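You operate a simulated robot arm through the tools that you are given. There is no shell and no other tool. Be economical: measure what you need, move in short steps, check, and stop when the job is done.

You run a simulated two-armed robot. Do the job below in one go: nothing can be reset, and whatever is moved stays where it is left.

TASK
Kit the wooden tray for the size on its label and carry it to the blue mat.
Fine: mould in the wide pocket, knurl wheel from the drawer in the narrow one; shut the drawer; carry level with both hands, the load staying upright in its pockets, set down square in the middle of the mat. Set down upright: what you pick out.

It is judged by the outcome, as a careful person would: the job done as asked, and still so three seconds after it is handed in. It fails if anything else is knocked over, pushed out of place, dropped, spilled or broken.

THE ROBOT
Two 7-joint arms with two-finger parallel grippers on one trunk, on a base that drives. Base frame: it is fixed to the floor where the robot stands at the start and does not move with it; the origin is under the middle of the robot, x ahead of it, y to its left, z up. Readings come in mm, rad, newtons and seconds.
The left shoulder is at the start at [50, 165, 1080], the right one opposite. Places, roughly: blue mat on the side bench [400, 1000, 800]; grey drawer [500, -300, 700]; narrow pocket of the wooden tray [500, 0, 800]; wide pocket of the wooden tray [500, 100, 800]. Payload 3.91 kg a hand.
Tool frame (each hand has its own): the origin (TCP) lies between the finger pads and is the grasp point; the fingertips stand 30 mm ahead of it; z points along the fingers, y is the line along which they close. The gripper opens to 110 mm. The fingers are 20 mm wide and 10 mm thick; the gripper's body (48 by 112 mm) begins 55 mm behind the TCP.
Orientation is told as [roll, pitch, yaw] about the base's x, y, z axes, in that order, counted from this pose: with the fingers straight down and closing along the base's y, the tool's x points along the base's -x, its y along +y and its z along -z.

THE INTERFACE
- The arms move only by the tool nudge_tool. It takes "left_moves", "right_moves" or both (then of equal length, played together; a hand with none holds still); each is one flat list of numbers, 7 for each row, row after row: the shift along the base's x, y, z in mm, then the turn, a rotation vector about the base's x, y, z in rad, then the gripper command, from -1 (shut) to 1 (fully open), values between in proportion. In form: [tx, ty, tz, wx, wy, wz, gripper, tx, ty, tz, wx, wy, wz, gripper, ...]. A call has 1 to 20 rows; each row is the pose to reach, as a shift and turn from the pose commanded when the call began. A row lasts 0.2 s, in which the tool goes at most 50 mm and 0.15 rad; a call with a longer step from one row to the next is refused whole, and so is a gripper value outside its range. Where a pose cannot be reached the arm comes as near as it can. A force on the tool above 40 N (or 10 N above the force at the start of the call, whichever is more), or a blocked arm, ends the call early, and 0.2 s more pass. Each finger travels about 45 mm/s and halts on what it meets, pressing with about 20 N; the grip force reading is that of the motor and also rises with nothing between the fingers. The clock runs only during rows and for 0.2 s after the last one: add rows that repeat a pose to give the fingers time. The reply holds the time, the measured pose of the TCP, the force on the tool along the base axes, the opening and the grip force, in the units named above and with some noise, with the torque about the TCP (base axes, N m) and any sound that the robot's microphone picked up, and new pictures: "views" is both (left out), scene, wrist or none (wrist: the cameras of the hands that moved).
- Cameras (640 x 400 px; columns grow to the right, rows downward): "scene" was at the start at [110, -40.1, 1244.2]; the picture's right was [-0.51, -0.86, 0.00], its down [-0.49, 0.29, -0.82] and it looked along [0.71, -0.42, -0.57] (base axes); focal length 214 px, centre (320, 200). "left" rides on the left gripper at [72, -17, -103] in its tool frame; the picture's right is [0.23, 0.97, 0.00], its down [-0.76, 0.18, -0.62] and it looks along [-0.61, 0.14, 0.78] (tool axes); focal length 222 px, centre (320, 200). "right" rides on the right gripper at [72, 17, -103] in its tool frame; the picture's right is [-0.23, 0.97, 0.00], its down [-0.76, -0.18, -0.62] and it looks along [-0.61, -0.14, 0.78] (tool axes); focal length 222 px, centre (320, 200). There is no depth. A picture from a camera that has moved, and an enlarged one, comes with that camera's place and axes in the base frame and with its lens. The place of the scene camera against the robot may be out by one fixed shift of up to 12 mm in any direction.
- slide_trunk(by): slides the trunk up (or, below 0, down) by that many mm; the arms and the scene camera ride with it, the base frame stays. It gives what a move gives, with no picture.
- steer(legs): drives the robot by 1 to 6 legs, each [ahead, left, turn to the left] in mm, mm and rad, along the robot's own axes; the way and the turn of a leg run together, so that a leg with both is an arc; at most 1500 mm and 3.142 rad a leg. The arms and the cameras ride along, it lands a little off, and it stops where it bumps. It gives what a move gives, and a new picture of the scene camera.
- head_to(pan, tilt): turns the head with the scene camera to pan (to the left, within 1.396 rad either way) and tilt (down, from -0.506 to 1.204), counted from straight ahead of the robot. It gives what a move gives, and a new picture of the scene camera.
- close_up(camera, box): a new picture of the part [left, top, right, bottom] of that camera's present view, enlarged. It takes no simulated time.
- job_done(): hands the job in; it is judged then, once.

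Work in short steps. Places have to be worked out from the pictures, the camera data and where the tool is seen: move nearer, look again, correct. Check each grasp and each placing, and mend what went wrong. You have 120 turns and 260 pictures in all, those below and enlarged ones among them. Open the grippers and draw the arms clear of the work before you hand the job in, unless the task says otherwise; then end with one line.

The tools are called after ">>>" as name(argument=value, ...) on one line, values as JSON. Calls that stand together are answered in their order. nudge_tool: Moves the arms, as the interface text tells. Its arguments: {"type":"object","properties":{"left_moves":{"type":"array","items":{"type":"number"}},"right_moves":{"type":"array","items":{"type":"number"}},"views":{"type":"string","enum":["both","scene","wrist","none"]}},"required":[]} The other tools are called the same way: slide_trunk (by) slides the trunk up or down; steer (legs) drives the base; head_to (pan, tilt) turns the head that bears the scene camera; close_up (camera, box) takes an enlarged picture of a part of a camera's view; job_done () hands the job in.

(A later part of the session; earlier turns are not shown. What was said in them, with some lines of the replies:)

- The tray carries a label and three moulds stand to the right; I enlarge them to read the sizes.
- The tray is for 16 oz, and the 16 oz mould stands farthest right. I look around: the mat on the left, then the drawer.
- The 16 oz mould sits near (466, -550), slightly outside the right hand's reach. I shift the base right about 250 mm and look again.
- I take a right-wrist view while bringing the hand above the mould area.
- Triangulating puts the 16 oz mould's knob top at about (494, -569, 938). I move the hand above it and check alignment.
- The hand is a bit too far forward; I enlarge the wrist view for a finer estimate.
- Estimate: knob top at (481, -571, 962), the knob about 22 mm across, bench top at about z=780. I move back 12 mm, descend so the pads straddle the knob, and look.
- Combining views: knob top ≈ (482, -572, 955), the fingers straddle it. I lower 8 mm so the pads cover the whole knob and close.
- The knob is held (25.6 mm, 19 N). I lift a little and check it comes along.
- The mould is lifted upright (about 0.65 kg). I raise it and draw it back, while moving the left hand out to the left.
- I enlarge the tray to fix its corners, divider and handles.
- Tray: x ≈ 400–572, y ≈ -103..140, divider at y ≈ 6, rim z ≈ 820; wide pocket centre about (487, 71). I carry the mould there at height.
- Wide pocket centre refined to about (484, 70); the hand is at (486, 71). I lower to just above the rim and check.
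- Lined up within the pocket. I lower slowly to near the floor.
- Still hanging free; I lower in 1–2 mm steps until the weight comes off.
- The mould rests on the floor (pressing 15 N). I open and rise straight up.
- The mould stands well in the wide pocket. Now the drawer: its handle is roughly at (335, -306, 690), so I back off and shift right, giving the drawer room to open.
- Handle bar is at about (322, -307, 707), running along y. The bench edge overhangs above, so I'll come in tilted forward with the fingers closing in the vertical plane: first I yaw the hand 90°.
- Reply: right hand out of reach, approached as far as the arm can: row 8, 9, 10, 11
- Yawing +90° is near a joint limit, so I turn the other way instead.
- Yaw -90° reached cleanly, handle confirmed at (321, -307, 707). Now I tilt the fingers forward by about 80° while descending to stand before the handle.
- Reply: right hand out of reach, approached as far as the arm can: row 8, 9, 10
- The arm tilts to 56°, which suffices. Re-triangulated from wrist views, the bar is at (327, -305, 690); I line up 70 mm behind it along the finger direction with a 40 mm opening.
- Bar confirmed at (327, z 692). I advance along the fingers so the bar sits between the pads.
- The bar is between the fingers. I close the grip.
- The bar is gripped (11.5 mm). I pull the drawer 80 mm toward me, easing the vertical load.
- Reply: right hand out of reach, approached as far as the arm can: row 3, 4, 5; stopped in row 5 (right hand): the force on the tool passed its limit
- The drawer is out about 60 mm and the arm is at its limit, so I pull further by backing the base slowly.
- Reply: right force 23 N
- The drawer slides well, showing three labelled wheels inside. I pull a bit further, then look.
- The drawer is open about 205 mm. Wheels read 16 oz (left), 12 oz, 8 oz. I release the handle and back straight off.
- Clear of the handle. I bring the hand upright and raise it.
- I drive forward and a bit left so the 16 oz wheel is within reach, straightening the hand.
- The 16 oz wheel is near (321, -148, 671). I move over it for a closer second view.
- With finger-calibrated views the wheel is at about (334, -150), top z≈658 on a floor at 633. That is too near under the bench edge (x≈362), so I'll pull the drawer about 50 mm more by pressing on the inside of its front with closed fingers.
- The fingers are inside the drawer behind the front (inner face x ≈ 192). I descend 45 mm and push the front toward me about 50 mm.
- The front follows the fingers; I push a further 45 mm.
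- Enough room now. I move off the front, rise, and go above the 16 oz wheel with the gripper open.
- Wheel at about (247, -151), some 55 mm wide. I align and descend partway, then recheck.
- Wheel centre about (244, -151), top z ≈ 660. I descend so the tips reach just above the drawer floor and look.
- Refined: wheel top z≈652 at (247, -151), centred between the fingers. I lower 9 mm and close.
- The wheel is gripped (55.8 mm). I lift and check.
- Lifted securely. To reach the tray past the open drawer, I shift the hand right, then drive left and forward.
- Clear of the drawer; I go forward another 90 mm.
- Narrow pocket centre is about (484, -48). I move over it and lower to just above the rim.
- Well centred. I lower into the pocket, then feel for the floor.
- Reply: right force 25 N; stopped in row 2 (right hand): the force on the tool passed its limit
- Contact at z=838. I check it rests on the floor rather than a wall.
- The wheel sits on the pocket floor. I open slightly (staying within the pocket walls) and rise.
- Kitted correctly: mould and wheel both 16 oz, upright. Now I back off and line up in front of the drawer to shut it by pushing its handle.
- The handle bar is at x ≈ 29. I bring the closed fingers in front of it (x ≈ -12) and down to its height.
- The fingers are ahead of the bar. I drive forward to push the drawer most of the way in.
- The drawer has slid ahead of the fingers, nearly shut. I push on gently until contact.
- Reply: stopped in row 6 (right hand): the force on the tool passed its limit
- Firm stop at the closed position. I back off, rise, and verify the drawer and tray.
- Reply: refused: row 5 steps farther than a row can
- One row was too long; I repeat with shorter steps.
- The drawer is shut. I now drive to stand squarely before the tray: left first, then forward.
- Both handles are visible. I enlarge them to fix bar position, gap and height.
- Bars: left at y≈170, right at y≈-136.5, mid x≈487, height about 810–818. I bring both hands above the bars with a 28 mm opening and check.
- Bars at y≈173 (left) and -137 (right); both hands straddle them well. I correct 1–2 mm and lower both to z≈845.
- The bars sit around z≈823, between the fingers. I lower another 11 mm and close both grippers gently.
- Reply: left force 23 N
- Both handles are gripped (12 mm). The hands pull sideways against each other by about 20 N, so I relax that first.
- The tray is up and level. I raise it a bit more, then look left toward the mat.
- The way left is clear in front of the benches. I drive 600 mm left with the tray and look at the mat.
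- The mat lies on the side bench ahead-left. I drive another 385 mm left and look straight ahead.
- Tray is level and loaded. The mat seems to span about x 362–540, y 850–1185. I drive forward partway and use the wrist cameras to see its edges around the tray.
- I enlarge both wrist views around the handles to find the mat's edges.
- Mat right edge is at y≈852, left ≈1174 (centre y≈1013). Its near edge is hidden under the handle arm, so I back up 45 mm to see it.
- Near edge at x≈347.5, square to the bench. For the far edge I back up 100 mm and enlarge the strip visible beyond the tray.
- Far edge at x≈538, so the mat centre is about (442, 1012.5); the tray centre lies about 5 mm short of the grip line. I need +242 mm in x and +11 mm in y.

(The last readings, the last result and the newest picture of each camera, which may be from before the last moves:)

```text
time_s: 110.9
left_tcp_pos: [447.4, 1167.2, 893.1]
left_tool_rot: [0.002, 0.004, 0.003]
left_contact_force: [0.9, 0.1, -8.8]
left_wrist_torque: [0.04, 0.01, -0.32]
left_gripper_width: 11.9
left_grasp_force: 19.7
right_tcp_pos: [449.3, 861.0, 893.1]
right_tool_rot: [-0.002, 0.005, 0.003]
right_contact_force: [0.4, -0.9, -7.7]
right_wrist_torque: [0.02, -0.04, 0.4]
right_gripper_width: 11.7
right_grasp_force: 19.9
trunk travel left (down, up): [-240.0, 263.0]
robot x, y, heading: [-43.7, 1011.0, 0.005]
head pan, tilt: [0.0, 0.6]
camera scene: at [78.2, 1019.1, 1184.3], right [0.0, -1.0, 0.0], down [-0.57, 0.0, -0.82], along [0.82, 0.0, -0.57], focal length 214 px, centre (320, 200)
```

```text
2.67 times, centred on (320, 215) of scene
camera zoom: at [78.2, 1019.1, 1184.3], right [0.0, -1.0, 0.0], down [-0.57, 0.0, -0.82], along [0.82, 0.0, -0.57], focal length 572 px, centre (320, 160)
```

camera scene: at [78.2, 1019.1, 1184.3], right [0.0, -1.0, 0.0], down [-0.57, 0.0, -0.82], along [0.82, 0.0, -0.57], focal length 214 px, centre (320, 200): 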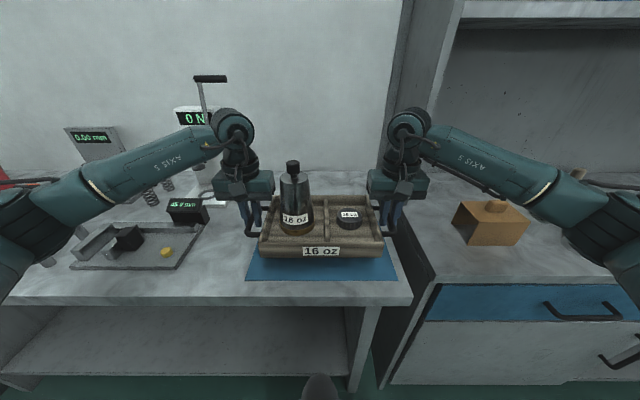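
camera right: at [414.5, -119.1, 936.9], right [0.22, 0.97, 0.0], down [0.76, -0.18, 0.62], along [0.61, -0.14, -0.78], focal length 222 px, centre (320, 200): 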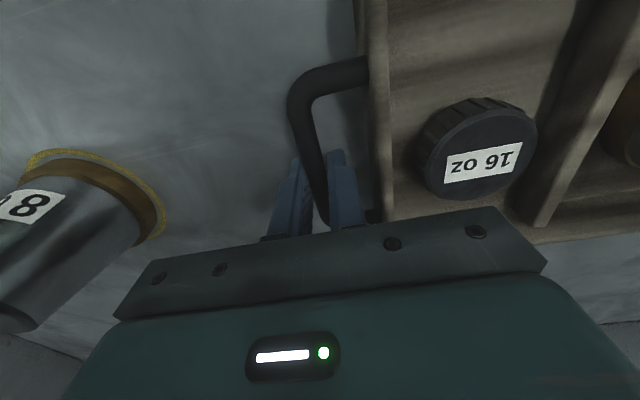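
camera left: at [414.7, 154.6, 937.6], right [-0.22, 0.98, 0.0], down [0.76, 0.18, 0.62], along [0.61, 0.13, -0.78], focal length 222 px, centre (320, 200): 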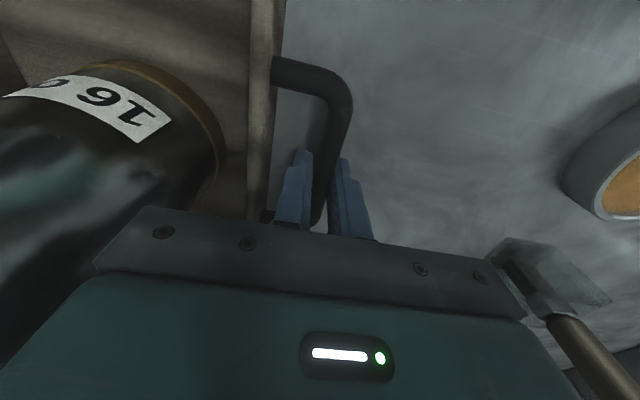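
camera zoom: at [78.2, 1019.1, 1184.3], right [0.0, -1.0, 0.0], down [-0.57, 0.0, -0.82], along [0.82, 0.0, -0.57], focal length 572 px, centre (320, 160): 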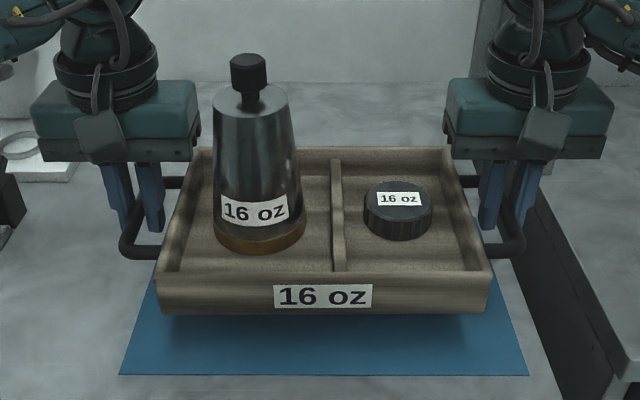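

The tray hovers over the mat: edges at x 347–540, y 852–1172, tray centre within about 2 mm. I lower by the trunk 45 mm, then finish with small arm steps.

>>> slide_trunk(by=-45)

>>> nudge_tool(left_moves=[0, 0, -3, 0, 0, 0, -1, 0, 0, -6, 0, 0, 0, -1], right_moves=[0, 0, -3, 0, 0, 0, -1, 0, 0, -6, 0, 0, 0, -1], views="scene")

```text
time_s: 111.8
left_tcp_pos: [445.1, 1166.5, 846.9]
left_tool_rot: [0.003, 0.005, 0.001]
left_contact_force: [1.1, 0.3, -9.0]
left_wrist_torque: [0.02, -0.01, -0.29]
left_gripper_width: 11.7
left_grasp_force: 19.7
right_tcp_pos: [449.6, 860.7, 848.1]
right_tool_rot: [-0.004, 0.004, 0.004]
right_contact_force: [-0.4, -0.4, -7.5]
right_wrist_torque: [-0.01, -0.02, 0.42]
right_gripper_width: 11.6
right_grasp_force: 20.1
trunk travel left (down, up): [-195.0, 308.0]
robot x, y, heading: [-48.0, 1010.3, 0.008]
head pan, tilt: [0.0, 0.6]
```

```text
time_s: 112.4
left_tcp_pos: [446.3, 1166.1, 839.6]
left_tool_rot: [0.003, 0.003, 0.002]
left_contact_force: [0.7, 0.5, -8.8]
left_wrist_torque: [0.03, 0.06, -0.36]
left_gripper_width: 11.8
left_grasp_force: 20.4
right_tcp_pos: [448.5, 861.1, 842.8]
right_tool_rot: [-0.003, 0.005, 0.003]
right_contact_force: [0.4, -0.5, -7.0]
right_wrist_torque: [0.01, -0.05, 0.38]
right_gripper_width: 11.9
right_grasp_force: 20.7
trunk travel left (down, up): [-195.0, 308.0]
robot x, y, heading: [-44.9, 1012.4, 0.001]
head pan, tilt: [0.0, 0.6]
camera scene: at [77.8, 1019.1, 1139.4], right [0.0, -1.0, 0.0], down [-0.57, 0.0, -0.82], along [0.82, 0.0, -0.57], focal length 214 px, centre (320, 200)
```

scene: 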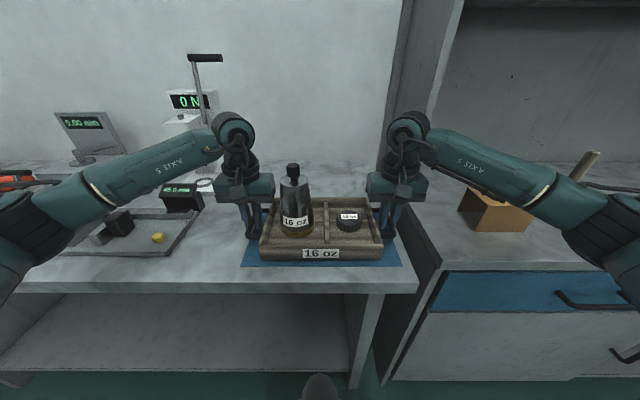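

Still hanging free. I lower in 2 mm steps until it takes the weight.

>>> nudge_tool(left_moves=[0, 0, -2, 0, 0, 0, -1, 0, 0, -4, 0, 0, 0, -1], right_moves=[0, 0, -2, 0, 0, 0, -1, 0, 0, -4, 0, 0, 0, -1], views="none")

>>> nudge_tool(left_moves=[0, 0, -1, 0, 0, 0, -1, 0, 0, -2, 0, 0, 0, -1], right_moves=[0, 0, -1, 0, 0, 0, -1, 0, 0, -2, 0, 0, 0, -1], views="none")

```text
time_s: 113.0
left_tcp_pos: [446.4, 1166.9, 837.8]
left_tool_rot: [0.003, 0.004, 0.004]
left_contact_force: [0.3, 0.7, -8.3]
left_wrist_torque: [0.01, 0.11, -0.3]
left_gripper_width: 11.7
left_grasp_force: 20.2
right_tcp_pos: [449.0, 860.6, 837.8]
right_tool_rot: [-0.004, 0.004, 0.003]
right_contact_force: [-0.1, -0.8, -8.0]
right_wrist_torque: [0.02, -0.09, 0.42]
right_gripper_width: 11.6
right_grasp_force: 19.6
trunk travel left (down, up): [-195.0, 308.0]
robot x, y, heading: [-46.9, 1015.0, 0.003]
head pan, tilt: [0.0, 0.6]
```

```text
time_s: 113.6
left_tcp_pos: [446.1, 1167.4, 834.2]
left_tool_rot: [0.001, 0.003, 0.003]
left_contact_force: [0.0, 1.3, -8.1]
left_wrist_torque: [-0.01, -0.05, -0.24]
left_gripper_width: 11.8
left_grasp_force: 20.0
right_tcp_pos: [449.1, 861.7, 836.3]
right_tool_rot: [-0.003, 0.005, 0.004]
right_contact_force: [0.3, -1.7, -8.1]
right_wrist_torque: [0.08, -0.08, 0.38]
right_gripper_width: 11.8
right_grasp_force: 20.2
trunk travel left (down, up): [-195.0, 308.0]
robot x, y, heading: [-50.4, 1013.8, 0.003]
head pan, tilt: [0.0, 0.6]
```

>>> nudge_tool(left_moves=[0, 0, -1.5, 0, 0, 0, -1, 0, 0, -3, 0, 0, 0, -1], right_moves=[0, 0, -1.5, 0, 0, 0, -1, 0, 0, -3, 0, 0, 0, -1], views="none")

>>> close_up(camera="scene", box=[210, 140, 430, 290])

```text
time_s: 114.2
left_tcp_pos: [446.3, 1167.9, 834.4]
left_tool_rot: [-0.001, -0.001, 0.004]
left_contact_force: [4.8, 2.7, 8.4]
left_wrist_torque: [0.06, 0.51, -0.29]
left_gripper_width: 11.7
left_grasp_force: 20.3
right_tcp_pos: [448.1, 860.1, 836.5]
right_tool_rot: [-0.004, 0.0, 0.003]
right_contact_force: [4.3, -0.6, 4.3]
right_wrist_torque: [-0.06, 0.56, 0.42]
right_gripper_width: 11.7
right_grasp_force: 19.6
trunk travel left (down, up): [-195.0, 308.0]
robot x, y, heading: [-43.5, 1014.3, 0.008]
head pan, tilt: [0.0, 0.6]
```

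```text
2.67 times, centred on (320, 215) of scene
camera zoom: at [76.7, 1019.2, 1140.1], right [0.0, -1.0, 0.0], down [-0.56, 0.0, -0.83], along [0.83, 0.0, -0.56], focal length 572 px, centre (320, 160)
```

zoom: 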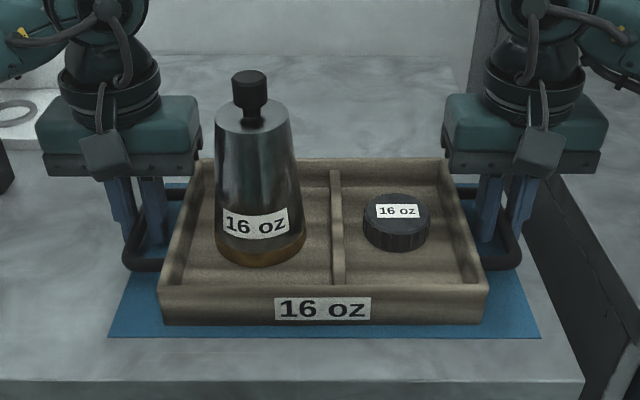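

The tray rests on the mat, square with even margins (≈52 px each side; ~12 mm front). I ease off, open both grippers slightly, and pause to verify.

>>> nudge_tool(left_moves=[0, 0, 1, 0, 0, 0, -0.8, 0, 0, 1, 0, 0, 0, -0.6, 0, 0, 1, 0, 0, 0, -0.5, 0, 0, 1, 0, 0, 0, -0.5], right_moves=[0, 0, 1, 0, 0, 0, -0.8, 0, 0, 1, 0, 0, 0, -0.6, 0, 0, 1, 0, 0, 0, -0.5, 0, 0, 1, 0, 0, 0, -0.5], views="wrist")

```text
time_s: 115.2
left_tcp_pos: [444.2, 1167.9, 833.6]
left_tool_rot: [0.003, 0.003, 0.004]
left_contact_force: [-0.8, 0.1, 0.1]
left_wrist_torque: [-0.03, 0.01, 0.03]
left_gripper_width: 27.5
left_grasp_force: 0.1
right_tcp_pos: [448.1, 860.2, 834.4]
right_tool_rot: [-0.002, 0.001, 0.004]
right_contact_force: [0.6, -0.5, -0.2]
right_wrist_torque: [-0.02, -0.01, -0.03]
right_gripper_width: 27.1
right_grasp_force: 0.1
trunk travel left (down, up): [-195.0, 308.0]
robot x, y, heading: [-45.8, 1011.5, 0.003]
head pan, tilt: [0.0, 0.6]
camera right: at [375.5, 878.2, 937.0], right [0.22, 0.97, 0.0], down [0.76, -0.17, 0.62], along [0.6, -0.14, -0.78], focal length 222 px, centre (320, 200)
camera left: at [373.8, 1150.0, 937.3], right [-0.23, 0.97, 0.0], down [0.76, 0.18, 0.62], along [0.61, 0.14, -0.78], focal length 222 px, centre (320, 200)
```

right: 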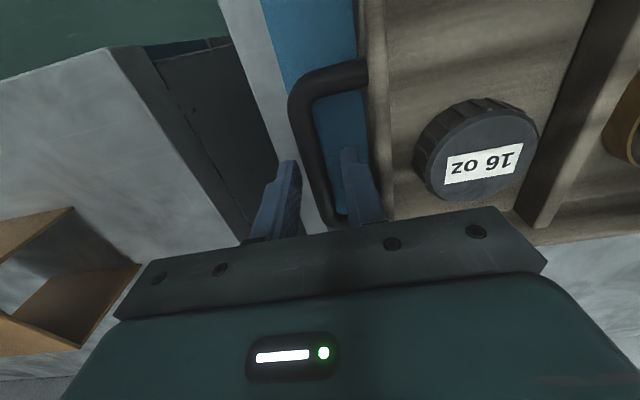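
left: 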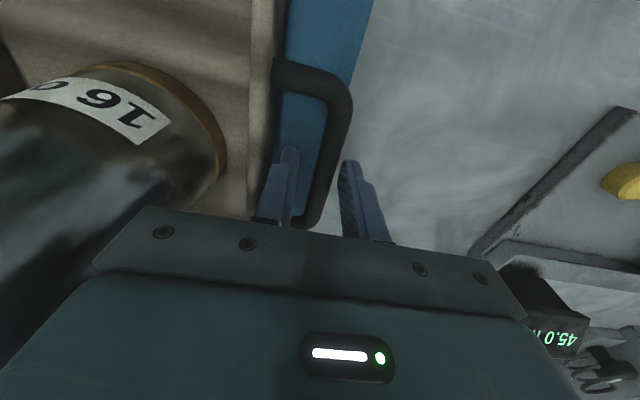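

Both released cleanly. I raise both hands straight up and look at the result.

>>> nudge_tool(left_moves=[0, 0, 15, 0, 0, 0, -0.5, 0, 0, 50, 0, 0, 0, -0.5, 0, 0, 95, 0, 0, 0, -0.5, 0, 10, 140, 0, 0, 0, -0.5, -20, 30, 170, 0, 0, 0, -0.5], right_moves=[0, 0, 15, 0, 0, 0, -0.5, 0, 0, 50, 0, 0, 0, -0.5, 0, 0, 95, 0, 0, 0, -0.5, 0, 0, 140, 0, 0, 0, -0.5, -20, 0, 170, 0, 0, 0, -0.5], views="both")

>>> close_up(camera="scene", box=[210, 140, 430, 290])

```text
time_s: 116.4
left_tcp_pos: [424.6, 1196.9, 1004.7]
left_tool_rot: [0.001, 0.002, 0.002]
left_contact_force: [0.4, 0.7, -0.6]
left_wrist_torque: [-0.05, 0.0, 0.0]
left_gripper_width: 27.4
left_grasp_force: 0.0
right_tcp_pos: [427.8, 859.4, 1005.9]
right_tool_rot: [-0.002, 0.002, 0.003]
right_contact_force: [-0.6, -0.6, 0.3]
right_wrist_torque: [0.0, 0.0, -0.03]
right_gripper_width: 27.5
right_grasp_force: 0.0
trunk travel left (down, up): [-195.0, 308.0]
robot x, y, heading: [-45.8, 1012.5, 0.001]
head pan, tilt: [0.0, 0.6]
camera scene: at [76.2, 1019.2, 1139.6], right [0.0, -1.0, 0.0], down [-0.56, 0.0, -0.83], along [0.83, 0.0, -0.56], focal length 214 px, centre (320, 200)
camera right: at [354.8, 878.2, 1107.8], right [0.22, 0.97, 0.0], down [0.76, -0.17, 0.62], along [0.6, -0.14, -0.78], focal length 222 px, centre (320, 200)
camera left: at [352.7, 1180.0, 1108.5], right [-0.23, 0.97, 0.0], down [0.76, 0.18, 0.62], along [0.61, 0.14, -0.78], focal length 222 px, centre (320, 200)
```

scene: 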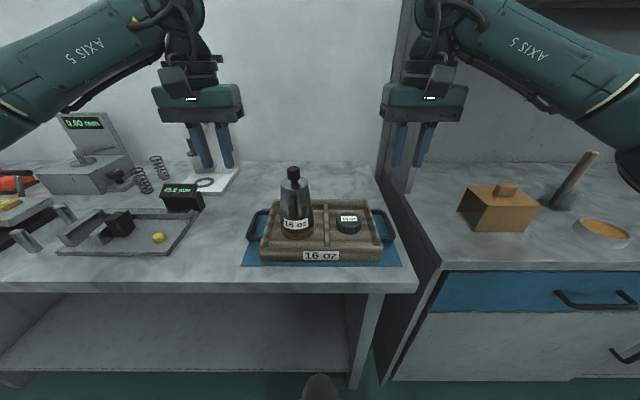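
right: 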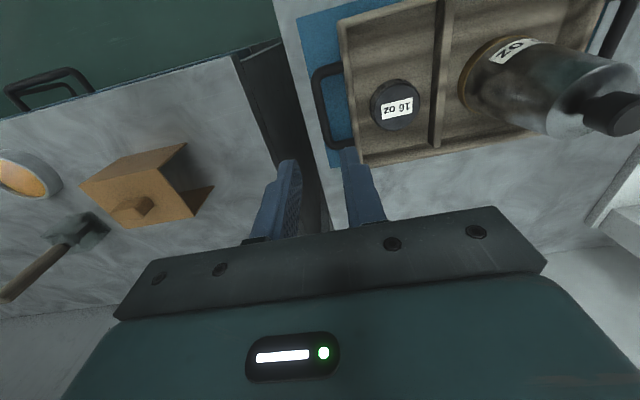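
left: 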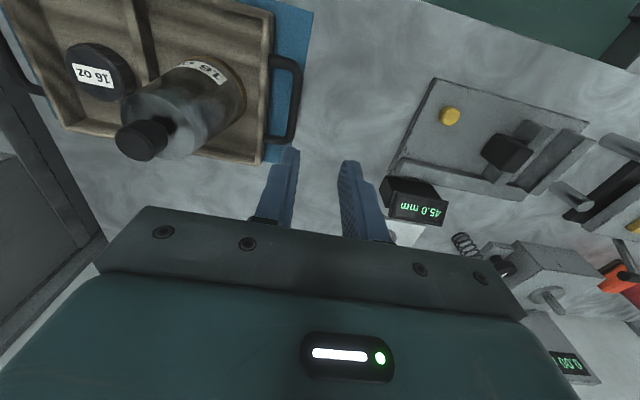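

```text
2.67 times, centred on (320, 215) of scene
camera zoom: at [76.2, 1019.2, 1139.6], right [0.0, -1.0, 0.0], down [-0.56, 0.0, -0.83], along [0.83, 0.0, -0.56], focal length 572 px, centre (320, 160)
```

zoom: 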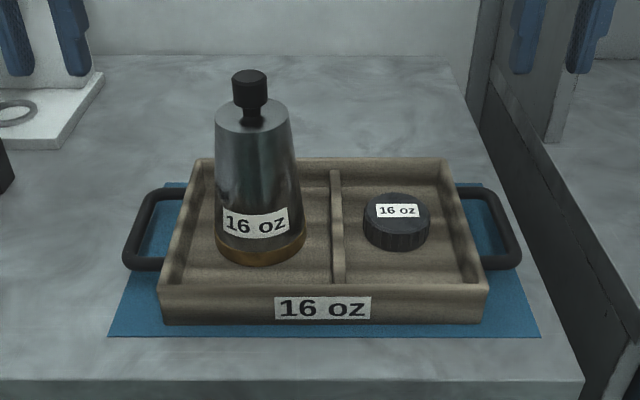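

Everything sits upright and centred on the mat. I back the base away with the hands up, open the grippers, and take a last look.

>>> steer(legs=[[-250, 0, 0]])

>>> nudge_tool(left_moves=[0, 0, 0, 0, 0, 0, 0, 0, 0, 0, 0, 0, 0, 1, 0, 0, 0, 0, 0, 0, 1, 0, 0, 0, 0, 0, 0, 1], right_moves=[0, 0, 0, 0, 0, 0, 0, 0, 0, 0, 0, 0, 0, 1, 0, 0, 0, 0, 0, 0, 1, 0, 0, 0, 0, 0, 0, 1], views="none")

>>> head_to(pan=-0.6, tilt=0.5)

```text
time_s: 118.2
left_tcp_pos: [175.9, 1195.6, 1003.8]
left_tool_rot: [0.003, 0.002, 0.003]
left_contact_force: [0.8, -0.9, -0.7]
left_wrist_torque: [0.05, -0.02, -0.03]
left_gripper_width: 27.6
left_grasp_force: 0.0
right_tcp_pos: [178.6, 860.0, 1004.2]
right_tool_rot: [-0.002, 0.002, 0.002]
right_contact_force: [-0.1, -0.8, 0.3]
right_wrist_torque: [0.01, -0.01, 0.02]
right_gripper_width: 27.6
right_grasp_force: 0.1
trunk travel left (down, up): [-195.0, 308.0]
robot x, y, heading: [-292.8, 1013.7, 0.0]
head pan, tilt: [0.0, 0.6]
camera scene: at [-173.1, 1018.4, 1139.6], right [0.0, -1.0, 0.0], down [-0.56, 0.0, -0.83], along [0.83, 0.0, -0.56], focal length 214 px, centre (320, 200)
```

scene: 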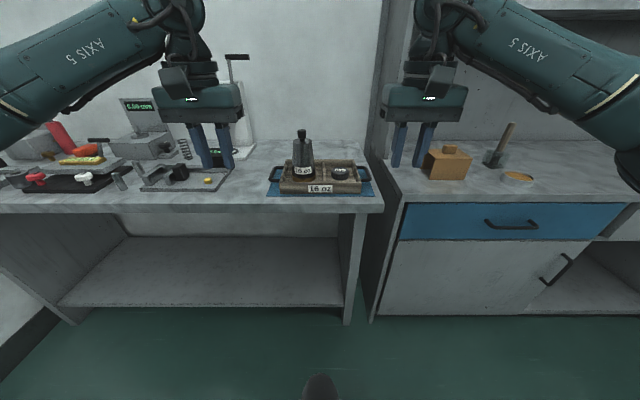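

```text
time_s: 119.2
left_tcp_pos: [177.1, 1195.8, 1003.9]
left_tool_rot: [0.0, 0.002, 0.002]
left_contact_force: [-1.2, 0.3, -0.3]
left_wrist_torque: [0.02, -0.01, 0.01]
left_gripper_width: 109.9
left_grasp_force: 0.1
right_tcp_pos: [178.9, 859.6, 1005.3]
right_tool_rot: [-0.002, 0.005, 0.003]
right_contact_force: [0.0, -0.2, 0.0]
right_wrist_torque: [0.03, -0.01, 0.02]
right_gripper_width: 109.9
right_grasp_force: 0.1
trunk travel left (down, up): [-195.0, 308.0]
robot x, y, heading: [-294.6, 1009.9, 0.007]
head pan, tilt: [0.0, 0.6]
```

```text
time_s: 120.2
left_tcp_pos: [175.8, 1195.9, 1004.4]
left_tool_rot: [0.002, 0.001, 0.003]
left_contact_force: [-0.2, -0.4, 0.4]
left_wrist_torque: [0.0, 0.01, -0.01]
left_gripper_width: 109.9
left_grasp_force: 0.1
right_tcp_pos: [179.1, 858.9, 1005.1]
right_tool_rot: [-0.002, 0.003, 0.002]
right_contact_force: [-0.5, -0.4, -0.4]
right_wrist_torque: [-0.03, -0.02, 0.03]
right_gripper_width: 110.1
right_grasp_force: 0.1
trunk travel left (down, up): [-195.0, 308.0]
robot x, y, heading: [-293.4, 1012.0, 0.005]
head pan, tilt: [-0.6, 0.499]
camera scene: at [-186.1, 967.1, 1148.7], right [-0.56, -0.83, 0.0], down [-0.4, 0.27, -0.88], along [0.73, -0.49, -0.48], focal length 214 px, centre (320, 200)
```

scene: 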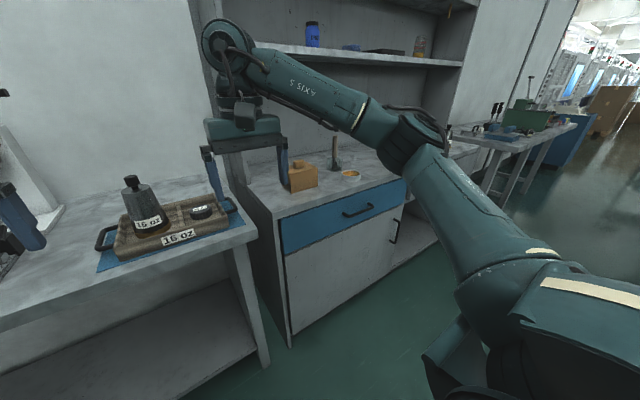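

The tray sits upright and square on the mat, nothing else looks disturbed, the drawer was last seen shut, and the arms are clear with the grippers open. I hand in.

>>> job_done()

```text
The job is handed in.
```

The tray is kitted with the 16 oz mould in the wide pocket and the 16 oz knurl wheel in the narrow one. The drawer is shut, and the tray sits square and centred on the blue mat, within about 3 mm by my measurements.
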